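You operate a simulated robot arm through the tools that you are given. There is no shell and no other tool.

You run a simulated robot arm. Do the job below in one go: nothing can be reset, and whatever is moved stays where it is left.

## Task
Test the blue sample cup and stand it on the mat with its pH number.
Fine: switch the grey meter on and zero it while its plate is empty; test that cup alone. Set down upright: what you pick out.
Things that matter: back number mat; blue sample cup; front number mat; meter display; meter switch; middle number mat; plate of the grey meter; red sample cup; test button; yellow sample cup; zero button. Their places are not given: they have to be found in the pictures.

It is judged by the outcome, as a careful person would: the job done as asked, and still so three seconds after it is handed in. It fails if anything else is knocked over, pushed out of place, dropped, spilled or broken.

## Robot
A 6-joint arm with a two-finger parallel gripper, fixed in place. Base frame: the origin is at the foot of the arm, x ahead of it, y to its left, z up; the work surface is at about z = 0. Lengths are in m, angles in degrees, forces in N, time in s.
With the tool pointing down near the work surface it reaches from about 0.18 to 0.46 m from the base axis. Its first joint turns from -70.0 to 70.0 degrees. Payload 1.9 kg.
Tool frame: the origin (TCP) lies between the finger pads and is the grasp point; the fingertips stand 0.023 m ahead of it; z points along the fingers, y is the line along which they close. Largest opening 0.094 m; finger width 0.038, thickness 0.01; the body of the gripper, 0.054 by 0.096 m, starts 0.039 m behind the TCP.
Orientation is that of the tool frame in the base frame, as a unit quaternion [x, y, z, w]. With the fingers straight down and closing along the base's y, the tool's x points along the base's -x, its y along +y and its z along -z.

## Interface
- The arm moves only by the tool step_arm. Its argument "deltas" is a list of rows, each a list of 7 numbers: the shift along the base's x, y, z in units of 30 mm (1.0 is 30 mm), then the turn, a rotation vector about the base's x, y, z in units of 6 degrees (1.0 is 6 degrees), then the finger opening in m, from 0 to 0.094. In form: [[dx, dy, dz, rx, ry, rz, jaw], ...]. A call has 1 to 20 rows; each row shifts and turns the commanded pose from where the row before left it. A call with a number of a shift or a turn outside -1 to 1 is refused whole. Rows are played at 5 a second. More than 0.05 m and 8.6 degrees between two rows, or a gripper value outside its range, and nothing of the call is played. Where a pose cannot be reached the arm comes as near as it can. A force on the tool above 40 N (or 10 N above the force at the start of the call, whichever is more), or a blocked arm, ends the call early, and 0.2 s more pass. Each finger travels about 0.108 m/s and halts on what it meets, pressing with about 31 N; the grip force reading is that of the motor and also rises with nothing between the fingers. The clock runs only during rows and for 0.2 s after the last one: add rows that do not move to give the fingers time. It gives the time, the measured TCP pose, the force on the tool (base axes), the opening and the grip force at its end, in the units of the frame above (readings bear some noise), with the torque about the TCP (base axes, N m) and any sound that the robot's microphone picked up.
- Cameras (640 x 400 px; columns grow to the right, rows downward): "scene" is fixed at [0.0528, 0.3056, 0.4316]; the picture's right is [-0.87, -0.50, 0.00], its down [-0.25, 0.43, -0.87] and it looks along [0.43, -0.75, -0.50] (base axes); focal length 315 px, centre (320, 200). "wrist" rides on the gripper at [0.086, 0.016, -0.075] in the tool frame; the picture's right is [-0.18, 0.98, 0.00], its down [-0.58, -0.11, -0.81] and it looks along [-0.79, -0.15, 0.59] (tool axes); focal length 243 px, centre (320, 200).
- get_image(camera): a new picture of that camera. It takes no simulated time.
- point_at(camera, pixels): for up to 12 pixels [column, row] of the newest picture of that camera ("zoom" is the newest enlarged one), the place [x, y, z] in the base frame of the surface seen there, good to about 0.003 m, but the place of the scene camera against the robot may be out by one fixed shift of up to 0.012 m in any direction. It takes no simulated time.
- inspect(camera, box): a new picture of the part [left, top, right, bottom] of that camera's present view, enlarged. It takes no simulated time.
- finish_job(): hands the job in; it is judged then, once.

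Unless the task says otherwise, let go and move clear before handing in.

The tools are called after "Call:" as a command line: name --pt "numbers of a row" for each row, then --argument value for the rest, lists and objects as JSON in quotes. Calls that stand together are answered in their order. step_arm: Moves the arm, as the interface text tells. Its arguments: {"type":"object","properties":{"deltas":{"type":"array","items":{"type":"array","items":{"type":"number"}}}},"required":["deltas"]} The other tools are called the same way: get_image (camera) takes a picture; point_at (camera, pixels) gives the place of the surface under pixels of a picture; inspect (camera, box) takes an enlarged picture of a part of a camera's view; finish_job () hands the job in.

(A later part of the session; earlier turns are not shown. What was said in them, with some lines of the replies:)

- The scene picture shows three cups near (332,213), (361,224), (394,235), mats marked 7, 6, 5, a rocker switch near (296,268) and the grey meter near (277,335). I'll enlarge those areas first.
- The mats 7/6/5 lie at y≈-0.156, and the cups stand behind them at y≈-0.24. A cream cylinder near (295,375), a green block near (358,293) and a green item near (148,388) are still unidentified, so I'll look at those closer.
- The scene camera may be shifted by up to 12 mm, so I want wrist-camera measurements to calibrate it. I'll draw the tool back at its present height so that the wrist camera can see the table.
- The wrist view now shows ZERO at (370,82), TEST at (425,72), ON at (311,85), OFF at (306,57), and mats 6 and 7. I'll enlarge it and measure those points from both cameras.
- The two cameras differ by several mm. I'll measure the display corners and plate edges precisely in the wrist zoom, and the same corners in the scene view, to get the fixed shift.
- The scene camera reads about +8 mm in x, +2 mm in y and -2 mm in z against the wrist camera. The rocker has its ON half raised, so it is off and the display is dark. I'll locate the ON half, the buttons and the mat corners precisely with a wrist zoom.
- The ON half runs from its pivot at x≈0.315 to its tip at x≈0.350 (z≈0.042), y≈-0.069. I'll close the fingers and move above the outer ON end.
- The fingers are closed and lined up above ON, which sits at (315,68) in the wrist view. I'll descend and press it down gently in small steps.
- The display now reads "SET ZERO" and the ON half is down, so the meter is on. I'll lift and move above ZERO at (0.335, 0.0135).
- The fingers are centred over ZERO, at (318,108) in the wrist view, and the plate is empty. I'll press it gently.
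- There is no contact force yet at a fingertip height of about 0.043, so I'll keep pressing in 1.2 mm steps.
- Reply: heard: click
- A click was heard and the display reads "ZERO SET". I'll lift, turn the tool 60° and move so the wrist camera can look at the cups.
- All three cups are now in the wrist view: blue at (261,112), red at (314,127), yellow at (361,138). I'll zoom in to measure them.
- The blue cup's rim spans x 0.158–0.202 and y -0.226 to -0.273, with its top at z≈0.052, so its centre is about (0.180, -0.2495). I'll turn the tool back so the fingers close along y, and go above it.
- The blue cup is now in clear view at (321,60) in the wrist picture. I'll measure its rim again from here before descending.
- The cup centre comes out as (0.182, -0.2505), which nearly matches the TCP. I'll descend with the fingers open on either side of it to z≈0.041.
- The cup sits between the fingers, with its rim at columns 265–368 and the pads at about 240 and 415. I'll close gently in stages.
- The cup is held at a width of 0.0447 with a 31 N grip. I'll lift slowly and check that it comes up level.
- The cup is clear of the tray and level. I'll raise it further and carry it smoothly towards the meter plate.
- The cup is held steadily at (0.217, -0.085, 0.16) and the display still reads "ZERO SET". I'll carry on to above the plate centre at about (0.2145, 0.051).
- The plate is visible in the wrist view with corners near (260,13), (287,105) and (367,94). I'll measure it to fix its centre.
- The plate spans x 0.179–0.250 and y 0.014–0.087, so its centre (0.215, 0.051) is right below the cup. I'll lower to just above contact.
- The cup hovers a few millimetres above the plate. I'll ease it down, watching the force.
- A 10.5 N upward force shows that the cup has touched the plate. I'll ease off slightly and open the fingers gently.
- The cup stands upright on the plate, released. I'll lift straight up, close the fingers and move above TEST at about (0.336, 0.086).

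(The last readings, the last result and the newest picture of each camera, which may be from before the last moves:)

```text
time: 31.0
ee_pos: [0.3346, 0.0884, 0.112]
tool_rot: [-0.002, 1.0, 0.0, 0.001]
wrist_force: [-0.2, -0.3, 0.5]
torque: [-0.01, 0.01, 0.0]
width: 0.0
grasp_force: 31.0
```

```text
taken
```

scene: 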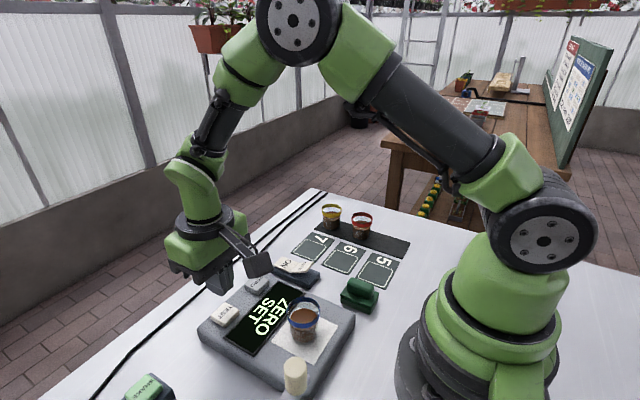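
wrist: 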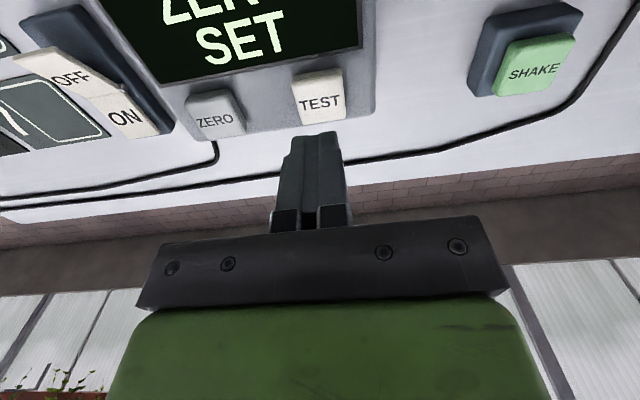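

The fingers are centred over TEST at (320,100) in the wrist view, and the blue cup stands alone on the plate. I'll press the button.

Call:
step_arm --pt "0.05 -0.04 -0.6 0 0 0 0" --pt "0 0 -0.6 0 0 0 0" --pt "0 0 -0.13 0 0 0 0" --pt "0 0 -0.06 0 0 0 0" --pt "0 0 -0.06 0 0 0 0" --pt "0 0 -0.05 0 0 0 0" --pt "0 0 -0.05 0 0 0 0" --pt "0 0 0 0 0 0 0"

Call:
inspect --camera "scene" --box '[180, 250, 390, 400]'

```text
time: 32.8
ee_pos: [0.3381, 0.0861, 0.0662]
tool_rot: [-0.002, 1.0, 0.001, 0.001]
wrist_force: [0.5, -0.3, 0.2]
torque: [-0.02, -0.01, -0.03]
width: 0.0001
grasp_force: 30.7
```

```text
2.67 times, centred on (285, 325) of scene
```

zoom: 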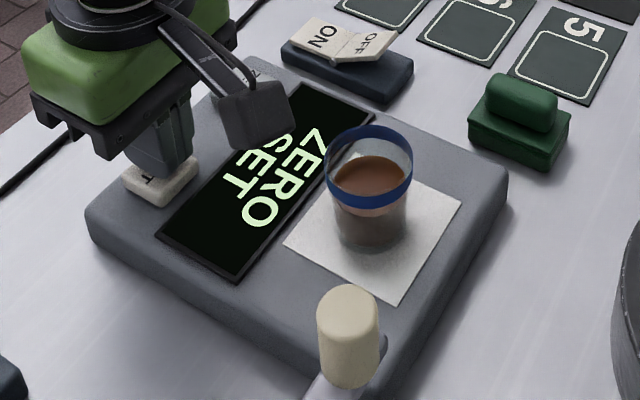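

No click or contact has come yet at z 0.066, so I'll keep pressing in small steps until it clicks.

Call:
step_arm --pt "0 0 -0.04 0 0 0 0" --pt "0 0 -0.04 0 0 0 0" --pt "0 0 -0.04 0 0 0 0" --pt "0 0 0 0 0 0 0"

Call:
inspect --camera "scene" --box '[180, 250, 390, 400]'

```text
time: 33.8
ee_pos: [0.3375, 0.0846, 0.0632]
tool_rot: [-0.002, 1.0, 0.001, 0.0]
wrist_force: [-0.5, -1.6, 1.8]
torque: [-0.02, 0.0, -0.02]
width: 0.0
grasp_force: 30.7
```

```text
2.67 times, centred on (285, 325) of scene
```

zoom: 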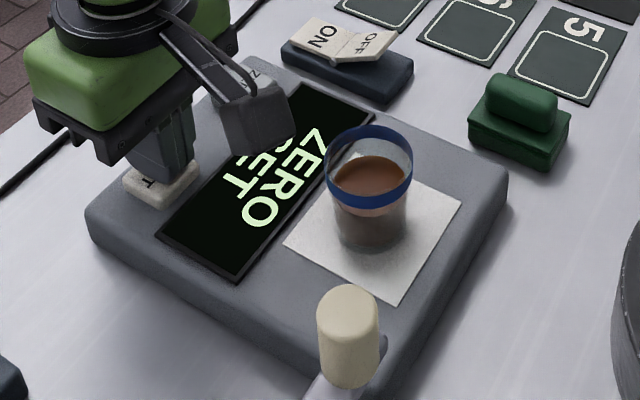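

A light 1.8 N contact has begun, but there is no click and the display is unchanged. I'll press a little further.

Call:
step_arm --pt "0 0 -0.04 0 0 0 0" --pt "0 0 -0.04 0 0 0 0" --pt "0 0 0 0 0 0 0"

Call:
inspect --camera "scene" --box '[180, 250, 390, 400]'

```text
time: 34.6
ee_pos: [0.3362, 0.0857, 0.0596]
tool_rot: [-0.002, 1.0, 0.001, 0.001]
wrist_force: [0.4, -1.0, 3.3]
torque: [-0.03, -0.03, 0.02]
width: 0.0
grasp_force: 31.3
heard: click
```

```text
2.67 times, centred on (285, 325) of scene
```

zoom: 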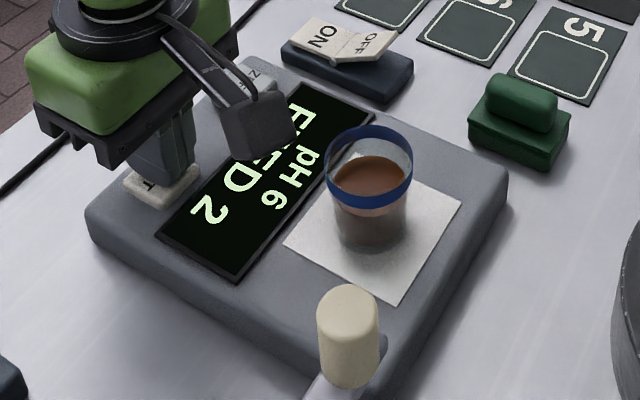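

A click was heard and the display changed to show "pH 6" and a second line. I'll lift clear and read the whole display.

Call:
step_arm --pt "0 0 0.5 0 0 0 0" --pt "0 0 0.9 0 0 0 0" --pt "0 0 0.9 0 0 0 0" --pt "0 0 0.9 0 0 0 0" --pt "0 0 0.4 0 0 0 0" --pt "0 0 0 0 0 0 0"

Call:
inspect --camera "scene" --box '[180, 250, 390, 400]'

Call:
get_image --camera "wrist"

```text
time: 36.0
ee_pos: [0.3374, 0.0852, 0.1687]
tool_rot: [-0.002, 1.0, 0.0, 0.001]
wrist_force: [-0.1, -0.2, -0.2]
torque: [0.01, 0.03, 0.0]
width: 0.0
grasp_force: 31.0
```

```text
2.67 times, centred on (285, 325) of scene
```

zoom: 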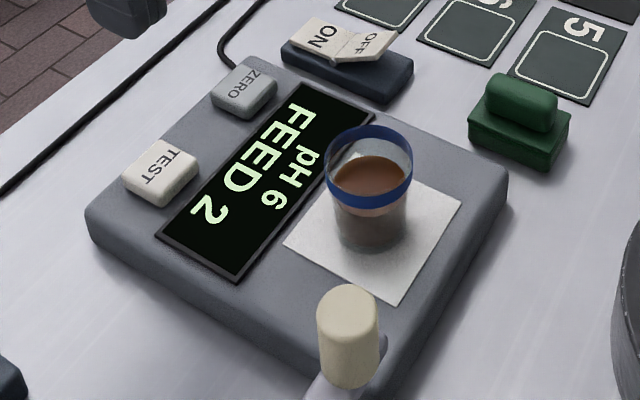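

```text
taken
```

wrist: 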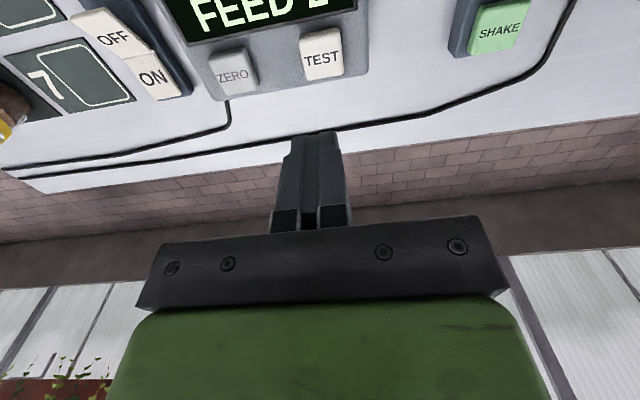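

The display reads "FEED 2" with a smaller "pH 6". I'll zoom in to be sure of the pH digit before choosing the mat.

Call:
inspect --camera "scene" --box '[220, 275, 308, 355]'

```text
5.00 times, centred on (264, 315) of scene
```

zoom: 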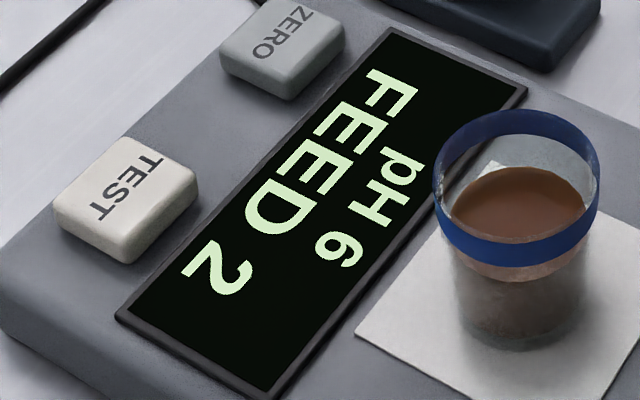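

The reading is clearly "pH 6", so the middle mat, marked 6, is the target. I'll go back above the blue cup with open fingers.

Call:
step_arm --pt "-0.4 -0.11 0 0 0 0 0" --pt "-0.8 -0.22 0 0 0 0 0.03" --pt "-0.8 -0.22 0 0 0 0 0.06" --pt "-0.8 -0.22 0 0 0 0 0.092" --pt "-0.8 -0.22 0 0 0 0 0.092" --pt "-0.46 -0.15 0 0 0 0 0.092" --pt "0 0 0 0 0 0 0.092"

Call:
inspect --camera "wrist" --box '[200, 0, 440, 150]'

```text
time: 37.6
ee_pos: [0.2151, 0.0514, 0.1682]
tool_rot: [-0.002, 1.0, 0.001, 0.0]
wrist_force: [-0.2, 0.0, -0.1]
torque: [0.01, -0.01, -0.02]
width: 0.092
grasp_force: 0.0
```

```text
2.67 times, centred on (320, 75) of wrist
```

zoom: 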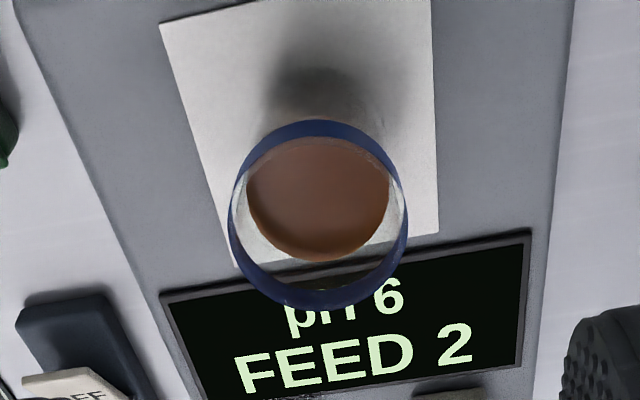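

Call:
point_at --camera "zoom" --pixels '[[233, 215], [403, 205], [315, 128], [320, 300], [318, 190], [252, 190], [386, 185], [318, 255]]'

```text
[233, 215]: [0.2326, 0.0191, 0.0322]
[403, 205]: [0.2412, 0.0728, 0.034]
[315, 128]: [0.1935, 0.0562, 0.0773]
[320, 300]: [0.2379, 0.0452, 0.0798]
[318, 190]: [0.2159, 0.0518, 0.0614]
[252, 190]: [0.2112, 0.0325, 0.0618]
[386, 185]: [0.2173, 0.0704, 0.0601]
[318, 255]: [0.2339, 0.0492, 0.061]
```

The cup centre measures about (0.2157, 0.0515), right below the TCP. I'll descend to the same grip height, z≈0.071.

Call:
step_arm --pt "0.02 0 -0.5 0 0 0 0.092" --pt "0 0 -0.8 0 0 0 0.092" --pt "0 0 -0.8 0 0 0 0.092" --pt "0 0 -0.7 0 0 0 0.092" --pt "0 0 -0.43 0 0 0 0.092" --pt "0 0 0 0 0 0 0.092"

Call:
get_image --camera "wrist"

```text
time: 39.0
ee_pos: [0.2157, 0.0513, 0.0715]
tool_rot: [-0.001, 1.0, -0.001, 0.0]
wrist_force: [-0.3, 0.3, -1.0]
torque: [0.0, -0.01, -0.01]
width: 0.0919
grasp_force: 0.0
```

```text
taken
```

wrist: 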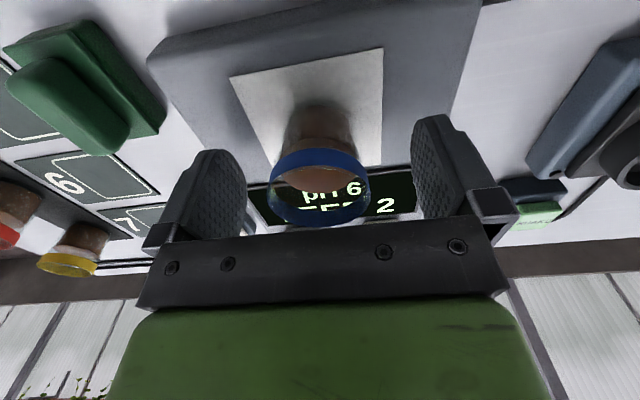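

The cup is again between the fingers, with its rim at columns 266–370. I'll close gently and start a slow lift.

Call:
step_arm --pt "0 0 0 0 0 0 0.07" --pt "0 0 0 0 0 0 0.058" --pt "0 0 0 0 0 0 0.05" --pt "0 0 0 0 0 0 0.046" --pt "0 0 0 0 0 0 0.042" --pt "0 0 0 0 0 0 0.038" --pt "0 0 0 0 0 0 0.038" --pt "0 0 0.1 0 0 0 0.038" --pt "0 0 0.2 0 0 0 0.038" --pt "0 0 0.3 0 0 0 0.038" --pt "0 0 0.2 0 0 0 0.038" --pt "0 0 0 0 0 0 0.038"

Call:
get_image --camera "wrist"

Call:
inspect --camera "scene" --box '[210, 230, 400, 400]'

```text
time: 41.6
ee_pos: [0.2151, 0.0511, 0.0963]
tool_rot: [-0.001, 1.0, 0.0, 0.001]
wrist_force: [-0.4, 0.2, -0.5]
torque: [0.03, -0.01, -0.02]
width: 0.0445
grasp_force: 31.2
```

```text
taken
```

wrist: 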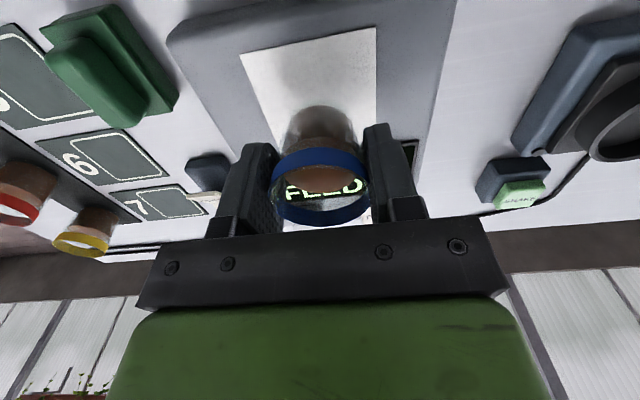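

```text
2.35 times, centred on (305, 315) of scene
```

zoom: 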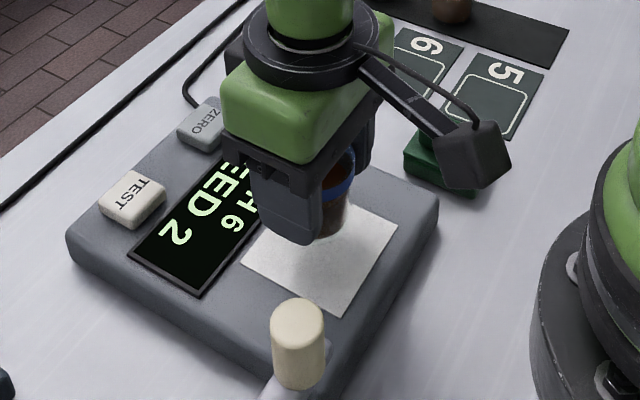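

The cup is lifted level again. I'll raise it and carry it over toward the middle mat, stopping short to measure the mat.

Call:
step_arm --pt "0 0 0.3 0 0 0 0.038" --pt "0 0 0.6 0 0 0 0.038" --pt "0 -0.1 0.7 0 0 0 0.038" --pt "0.1 -0.3 0.4 0 0 0 0.038" --pt "0.2 -0.5 0.13 0 0 0 0.038" --pt "0.2 -0.7 0 0 0 0 0.038" --pt "0.2 -0.7 0 0 0 0 0.038" --pt "0.2 -0.7 0 0 0 0 0.038" --pt "0.2 -0.7 0 0 0 0 0.038" --pt "0.2 -0.5 0 0 0 0 0.038" --pt "0.05 -0.2 0 0 0 0 0.038" --pt "0 0 0 0 0 0 0.038"

Call:
get_image --camera "wrist"

Call:
get_image --camera "scene"

```text
time: 44.2
ee_pos: [0.2573, -0.0811, 0.1589]
tool_rot: [-0.002, 1.0, 0.0, 0.001]
wrist_force: [0.1, -0.7, -0.9]
torque: [-0.02, 0.01, 0.06]
width: 0.0447
grasp_force: 30.8
```

```text
taken
```

wrist: 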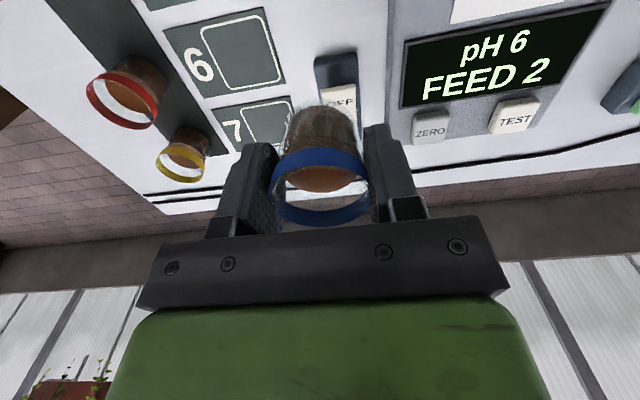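

```text
taken
```

scene: 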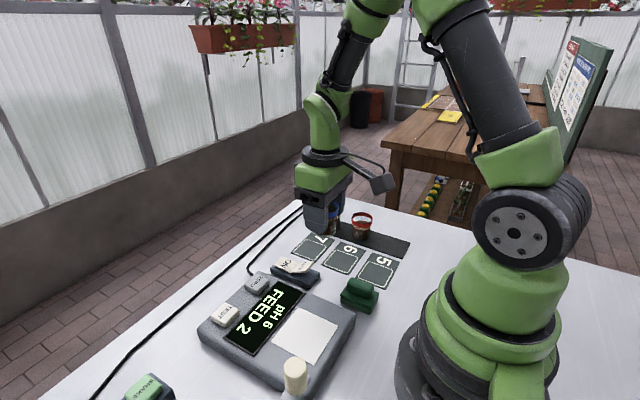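

Mat 6 is fully in the wrist view around (230,55). I'll zoom in and measure its outline.

Call:
inspect --camera "wrist" --box '[140, 0, 300, 100]'

```text
4.00 times, centred on (220, 50) of wrist
```

zoom: 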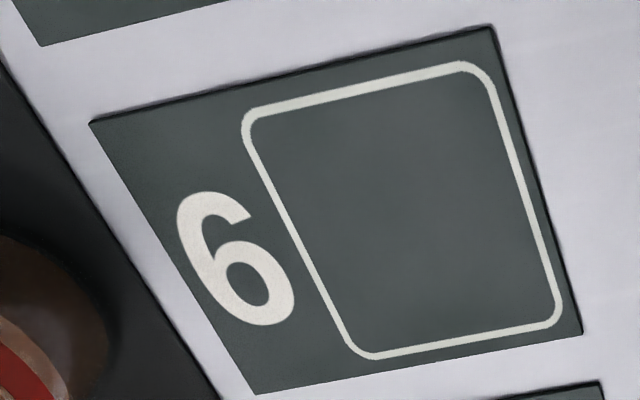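

Call:
point_at --camera "zoom" --pixels '[[246, 116], [487, 66], [560, 320], [360, 352], [404, 205], [100, 125], [490, 32], [578, 330], [258, 388], [356, 88], [462, 335], [300, 240]]'

```text
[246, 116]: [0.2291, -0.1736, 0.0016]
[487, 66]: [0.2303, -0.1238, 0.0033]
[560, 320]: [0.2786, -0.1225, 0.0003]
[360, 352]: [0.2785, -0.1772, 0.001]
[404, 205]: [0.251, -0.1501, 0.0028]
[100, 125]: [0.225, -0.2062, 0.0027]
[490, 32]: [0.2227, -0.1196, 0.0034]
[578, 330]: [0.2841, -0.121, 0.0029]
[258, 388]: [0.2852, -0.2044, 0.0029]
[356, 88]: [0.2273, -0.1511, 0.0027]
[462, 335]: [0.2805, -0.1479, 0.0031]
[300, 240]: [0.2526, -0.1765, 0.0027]
```

The square on mat 6 spans x 0.2285–0.279 and y -0.1755 to -0.123, so its centre is (0.254, -0.1495). I'll move over it and lower to just above contact.

Call:
step_arm --pt "-0.02 -0.3 0 0 0 0 0.038" --pt "-0.03 -0.6 0 0 0 0 0.038" --pt "-0.03 -0.7 0 0 0 0 0.038" --pt "-0.03 -0.45 0 0 0 0 0.038" --pt "0 -0.23 0 0 0 0 0.038" --pt "0 0 -0.3 0 0 0 0.038" --pt "0 0 -0.6 0 0 0 0.038" --pt "0 0 -0.8 0 0 0 0.038" --pt "0 0 -0.8 0 0 0 0.038" --pt "0 0 -0.6 0 0 0 0.038" --pt "0 0 -0.4 0 0 0 0.038" --pt "0 0 -0.2 0 0 0 0.038" --pt "0 0 0 0 0 0 0.038"

Call:
get_image --camera "wrist"

Call:
inspect --camera "scene" --box '[260, 180, 420, 300]'

```text
time: 47.0
ee_pos: [0.2519, -0.1484, 0.0477]
tool_rot: [-0.001, 1.0, 0.0, 0.001]
wrist_force: [-0.2, -0.2, -1.1]
torque: [0.01, -0.01, 0.05]
width: 0.0442
grasp_force: 30.3
```

```text
taken
```

wrist: 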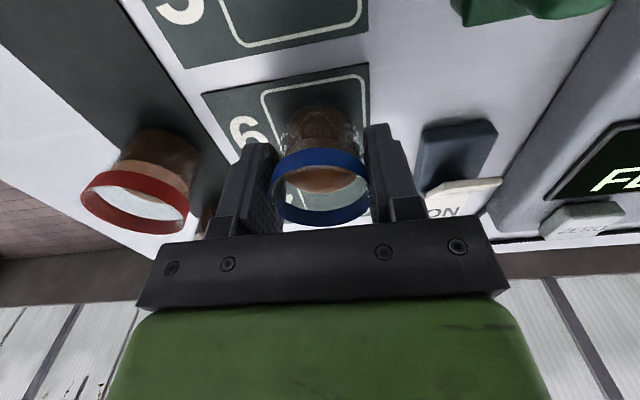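

```text
3.33 times, centred on (340, 240) of scene
```

zoom: 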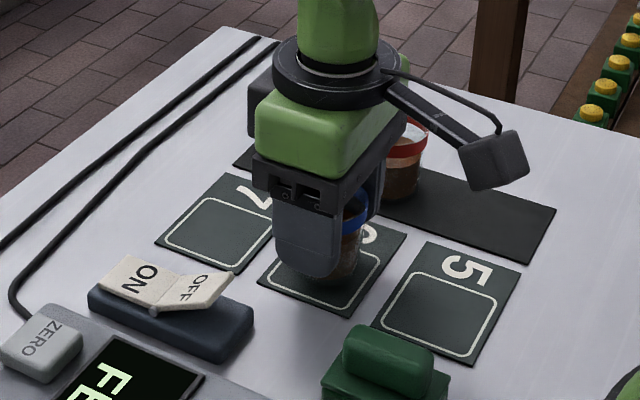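

The cup is centred over the mat-6 square, about 6 mm up. I'll ease it down, watching for contact.

Call:
step_arm --pt "0.05 -0.02 -0.05 0 0 0 0.038" --pt "0 0 -0.04 0 0 0 0.038" --pt "0 0 -0.04 0 0 0 0.038" --pt "0 0 -0.03 0 0 0 0.038" --pt "0 0 -0.03 0 0 0 0.038" --pt "0 0 0 0 0 0 0.038"

```text
time: 48.4
ee_pos: [0.2546, -0.1489, 0.0421]
tool_rot: [-0.002, 1.0, 0.001, 0.001]
wrist_force: [-0.3, -0.4, -0.1]
torque: [-0.01, 0.0, 0.02]
width: 0.0444
grasp_force: 31.8
```

There is no contact force yet at z 0.042, so I'll continue in 0.9 mm steps.

Call:
step_arm --pt "0 0 -0.03 0 0 0 0.038" --pt "0 0 -0.03 0 0 0 0.038" --pt "0 0 0 0 0 0 0.038"

```text
time: 49.2
ee_pos: [0.255, -0.1507, 0.041]
tool_rot: [-0.002, 1.0, 0.001, 0.001]
wrist_force: [-2.2, 0.9, 18.8]
torque: [0.0, 0.04, -0.02]
width: 0.0445
grasp_force: 30.3
```

An 18.8 N force shows the cup is down on the mat. I'll back off about 0.8 mm and open the fingers gently to 0.072, which stays well clear of the neighbours.

Call:
step_arm --pt "0 0 0.025 0 0 0 0.038" --pt "0 0 0 0 0 0 0.038" --pt "0 0 0 0 0 0 0.046" --pt "0 0 0 0 0 0 0.054" --pt "0 0 0 0 0 0 0.063" --pt "0 0 0 0 0 0 0.072" --pt "0 0 0 0 0 0 0.072"

Call:
get_image --camera "wrist"

Call:
inspect --camera "scene" --box '[260, 180, 420, 300]'

```text
time: 50.8
ee_pos: [0.2541, -0.1487, 0.041]
tool_rot: [-0.002, 1.0, 0.001, 0.002]
wrist_force: [-0.3, 1.0, -0.4]
torque: [-0.01, -0.01, 0.03]
width: 0.072
grasp_force: 0.1
```

```text
taken
```

wrist: 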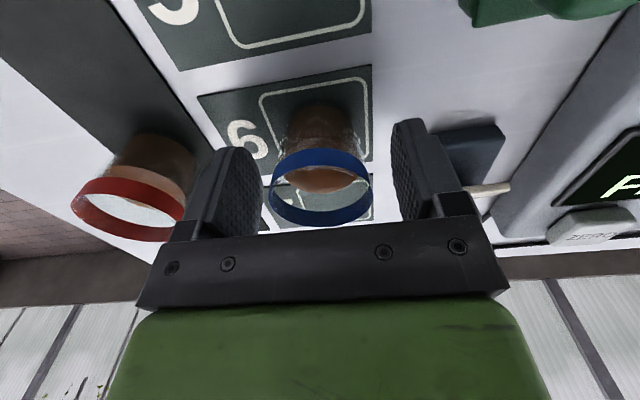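

```text
3.33 times, centred on (340, 240) of scene
```

zoom: 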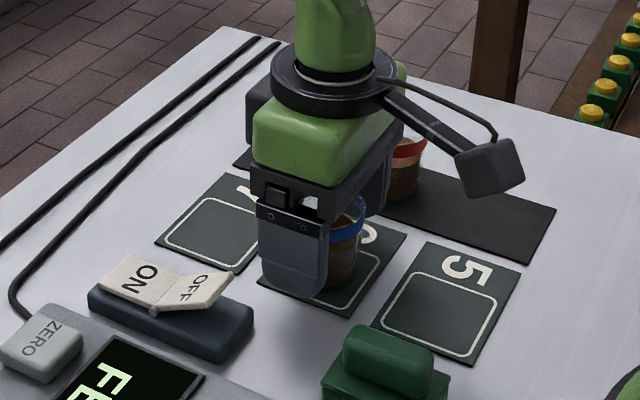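

The cup is released and stands upright on mat 6. I'll lift straight up, well clear, and look at the result.

Call:
step_arm --pt "0 0 0.3 0 0 0 0.072" --pt "0 0 0.6 0 0 0 0.072" --pt "0 0 0.8 0 0 0 0.072" --pt "0 0 0.9 0 0 0 0.072" --pt "0 0 0.9 0 0 0 0.072" --pt "0 0 0.9 0 0 0 0.072" --pt "0 0 0.9 0 0 0 0.072" --pt "0 0.5 0.5 0 0 0 0.072" --pt "0 0.8 0 0 0 0 0.072" --pt "0 0.8 0 0 0 0 0.072" --pt "0 0 0 0 0 0 0.072"

Call:
get_image --camera "scene"

Call:
inspect --camera "scene" --box '[260, 180, 420, 300]'

Call:
get_image --camera "wrist"

```text
time: 53.2
ee_pos: [0.2538, -0.0873, 0.2162]
tool_rot: [-0.002, 1.0, 0.0, 0.0]
wrist_force: [-0.9, 0.7, -0.5]
torque: [-0.01, 0.0, 0.01]
width: 0.0722
grasp_force: 0.1
```

```text
taken
```

scene: 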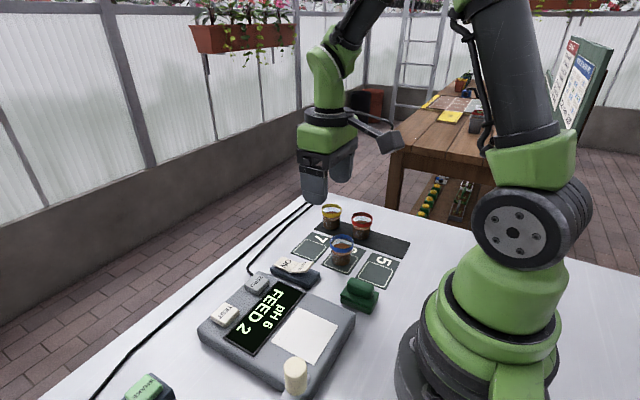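

```text
3.33 times, centred on (340, 240) of scene
```

zoom: 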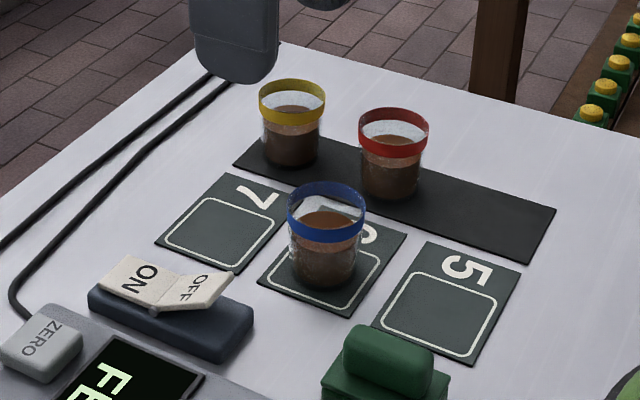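

```text
taken
```

wrist: 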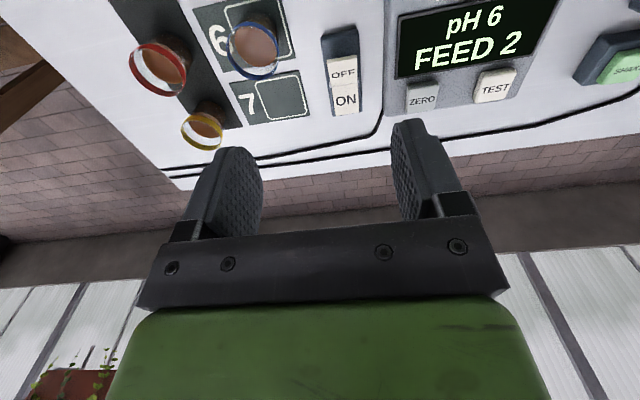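

The blue cup stands upright inside the square of mat 6, at (342,248) in the scene view. The display still reads pH 6, the other cups and objects are where they were, and the arm is clear, so I'll hand in the job.

Call:
finish_job

```text
The job is handed in.
```

The blue cup tested at pH 6 and now stands upright on the middle mat, the one marked 6. The job is handed in.

- **Meter:** I switched it on and zeroed it with the plate empty; the display read "ZERO SET". It is still on.
- **Test:** The blue cup was alone on the plate. The display read "pH 6" and "FEED 2". I used only the pH number.
- **End state:** In the last pictures nothing else looked moved or spilled. The gripper has let go and is clear of the cups.
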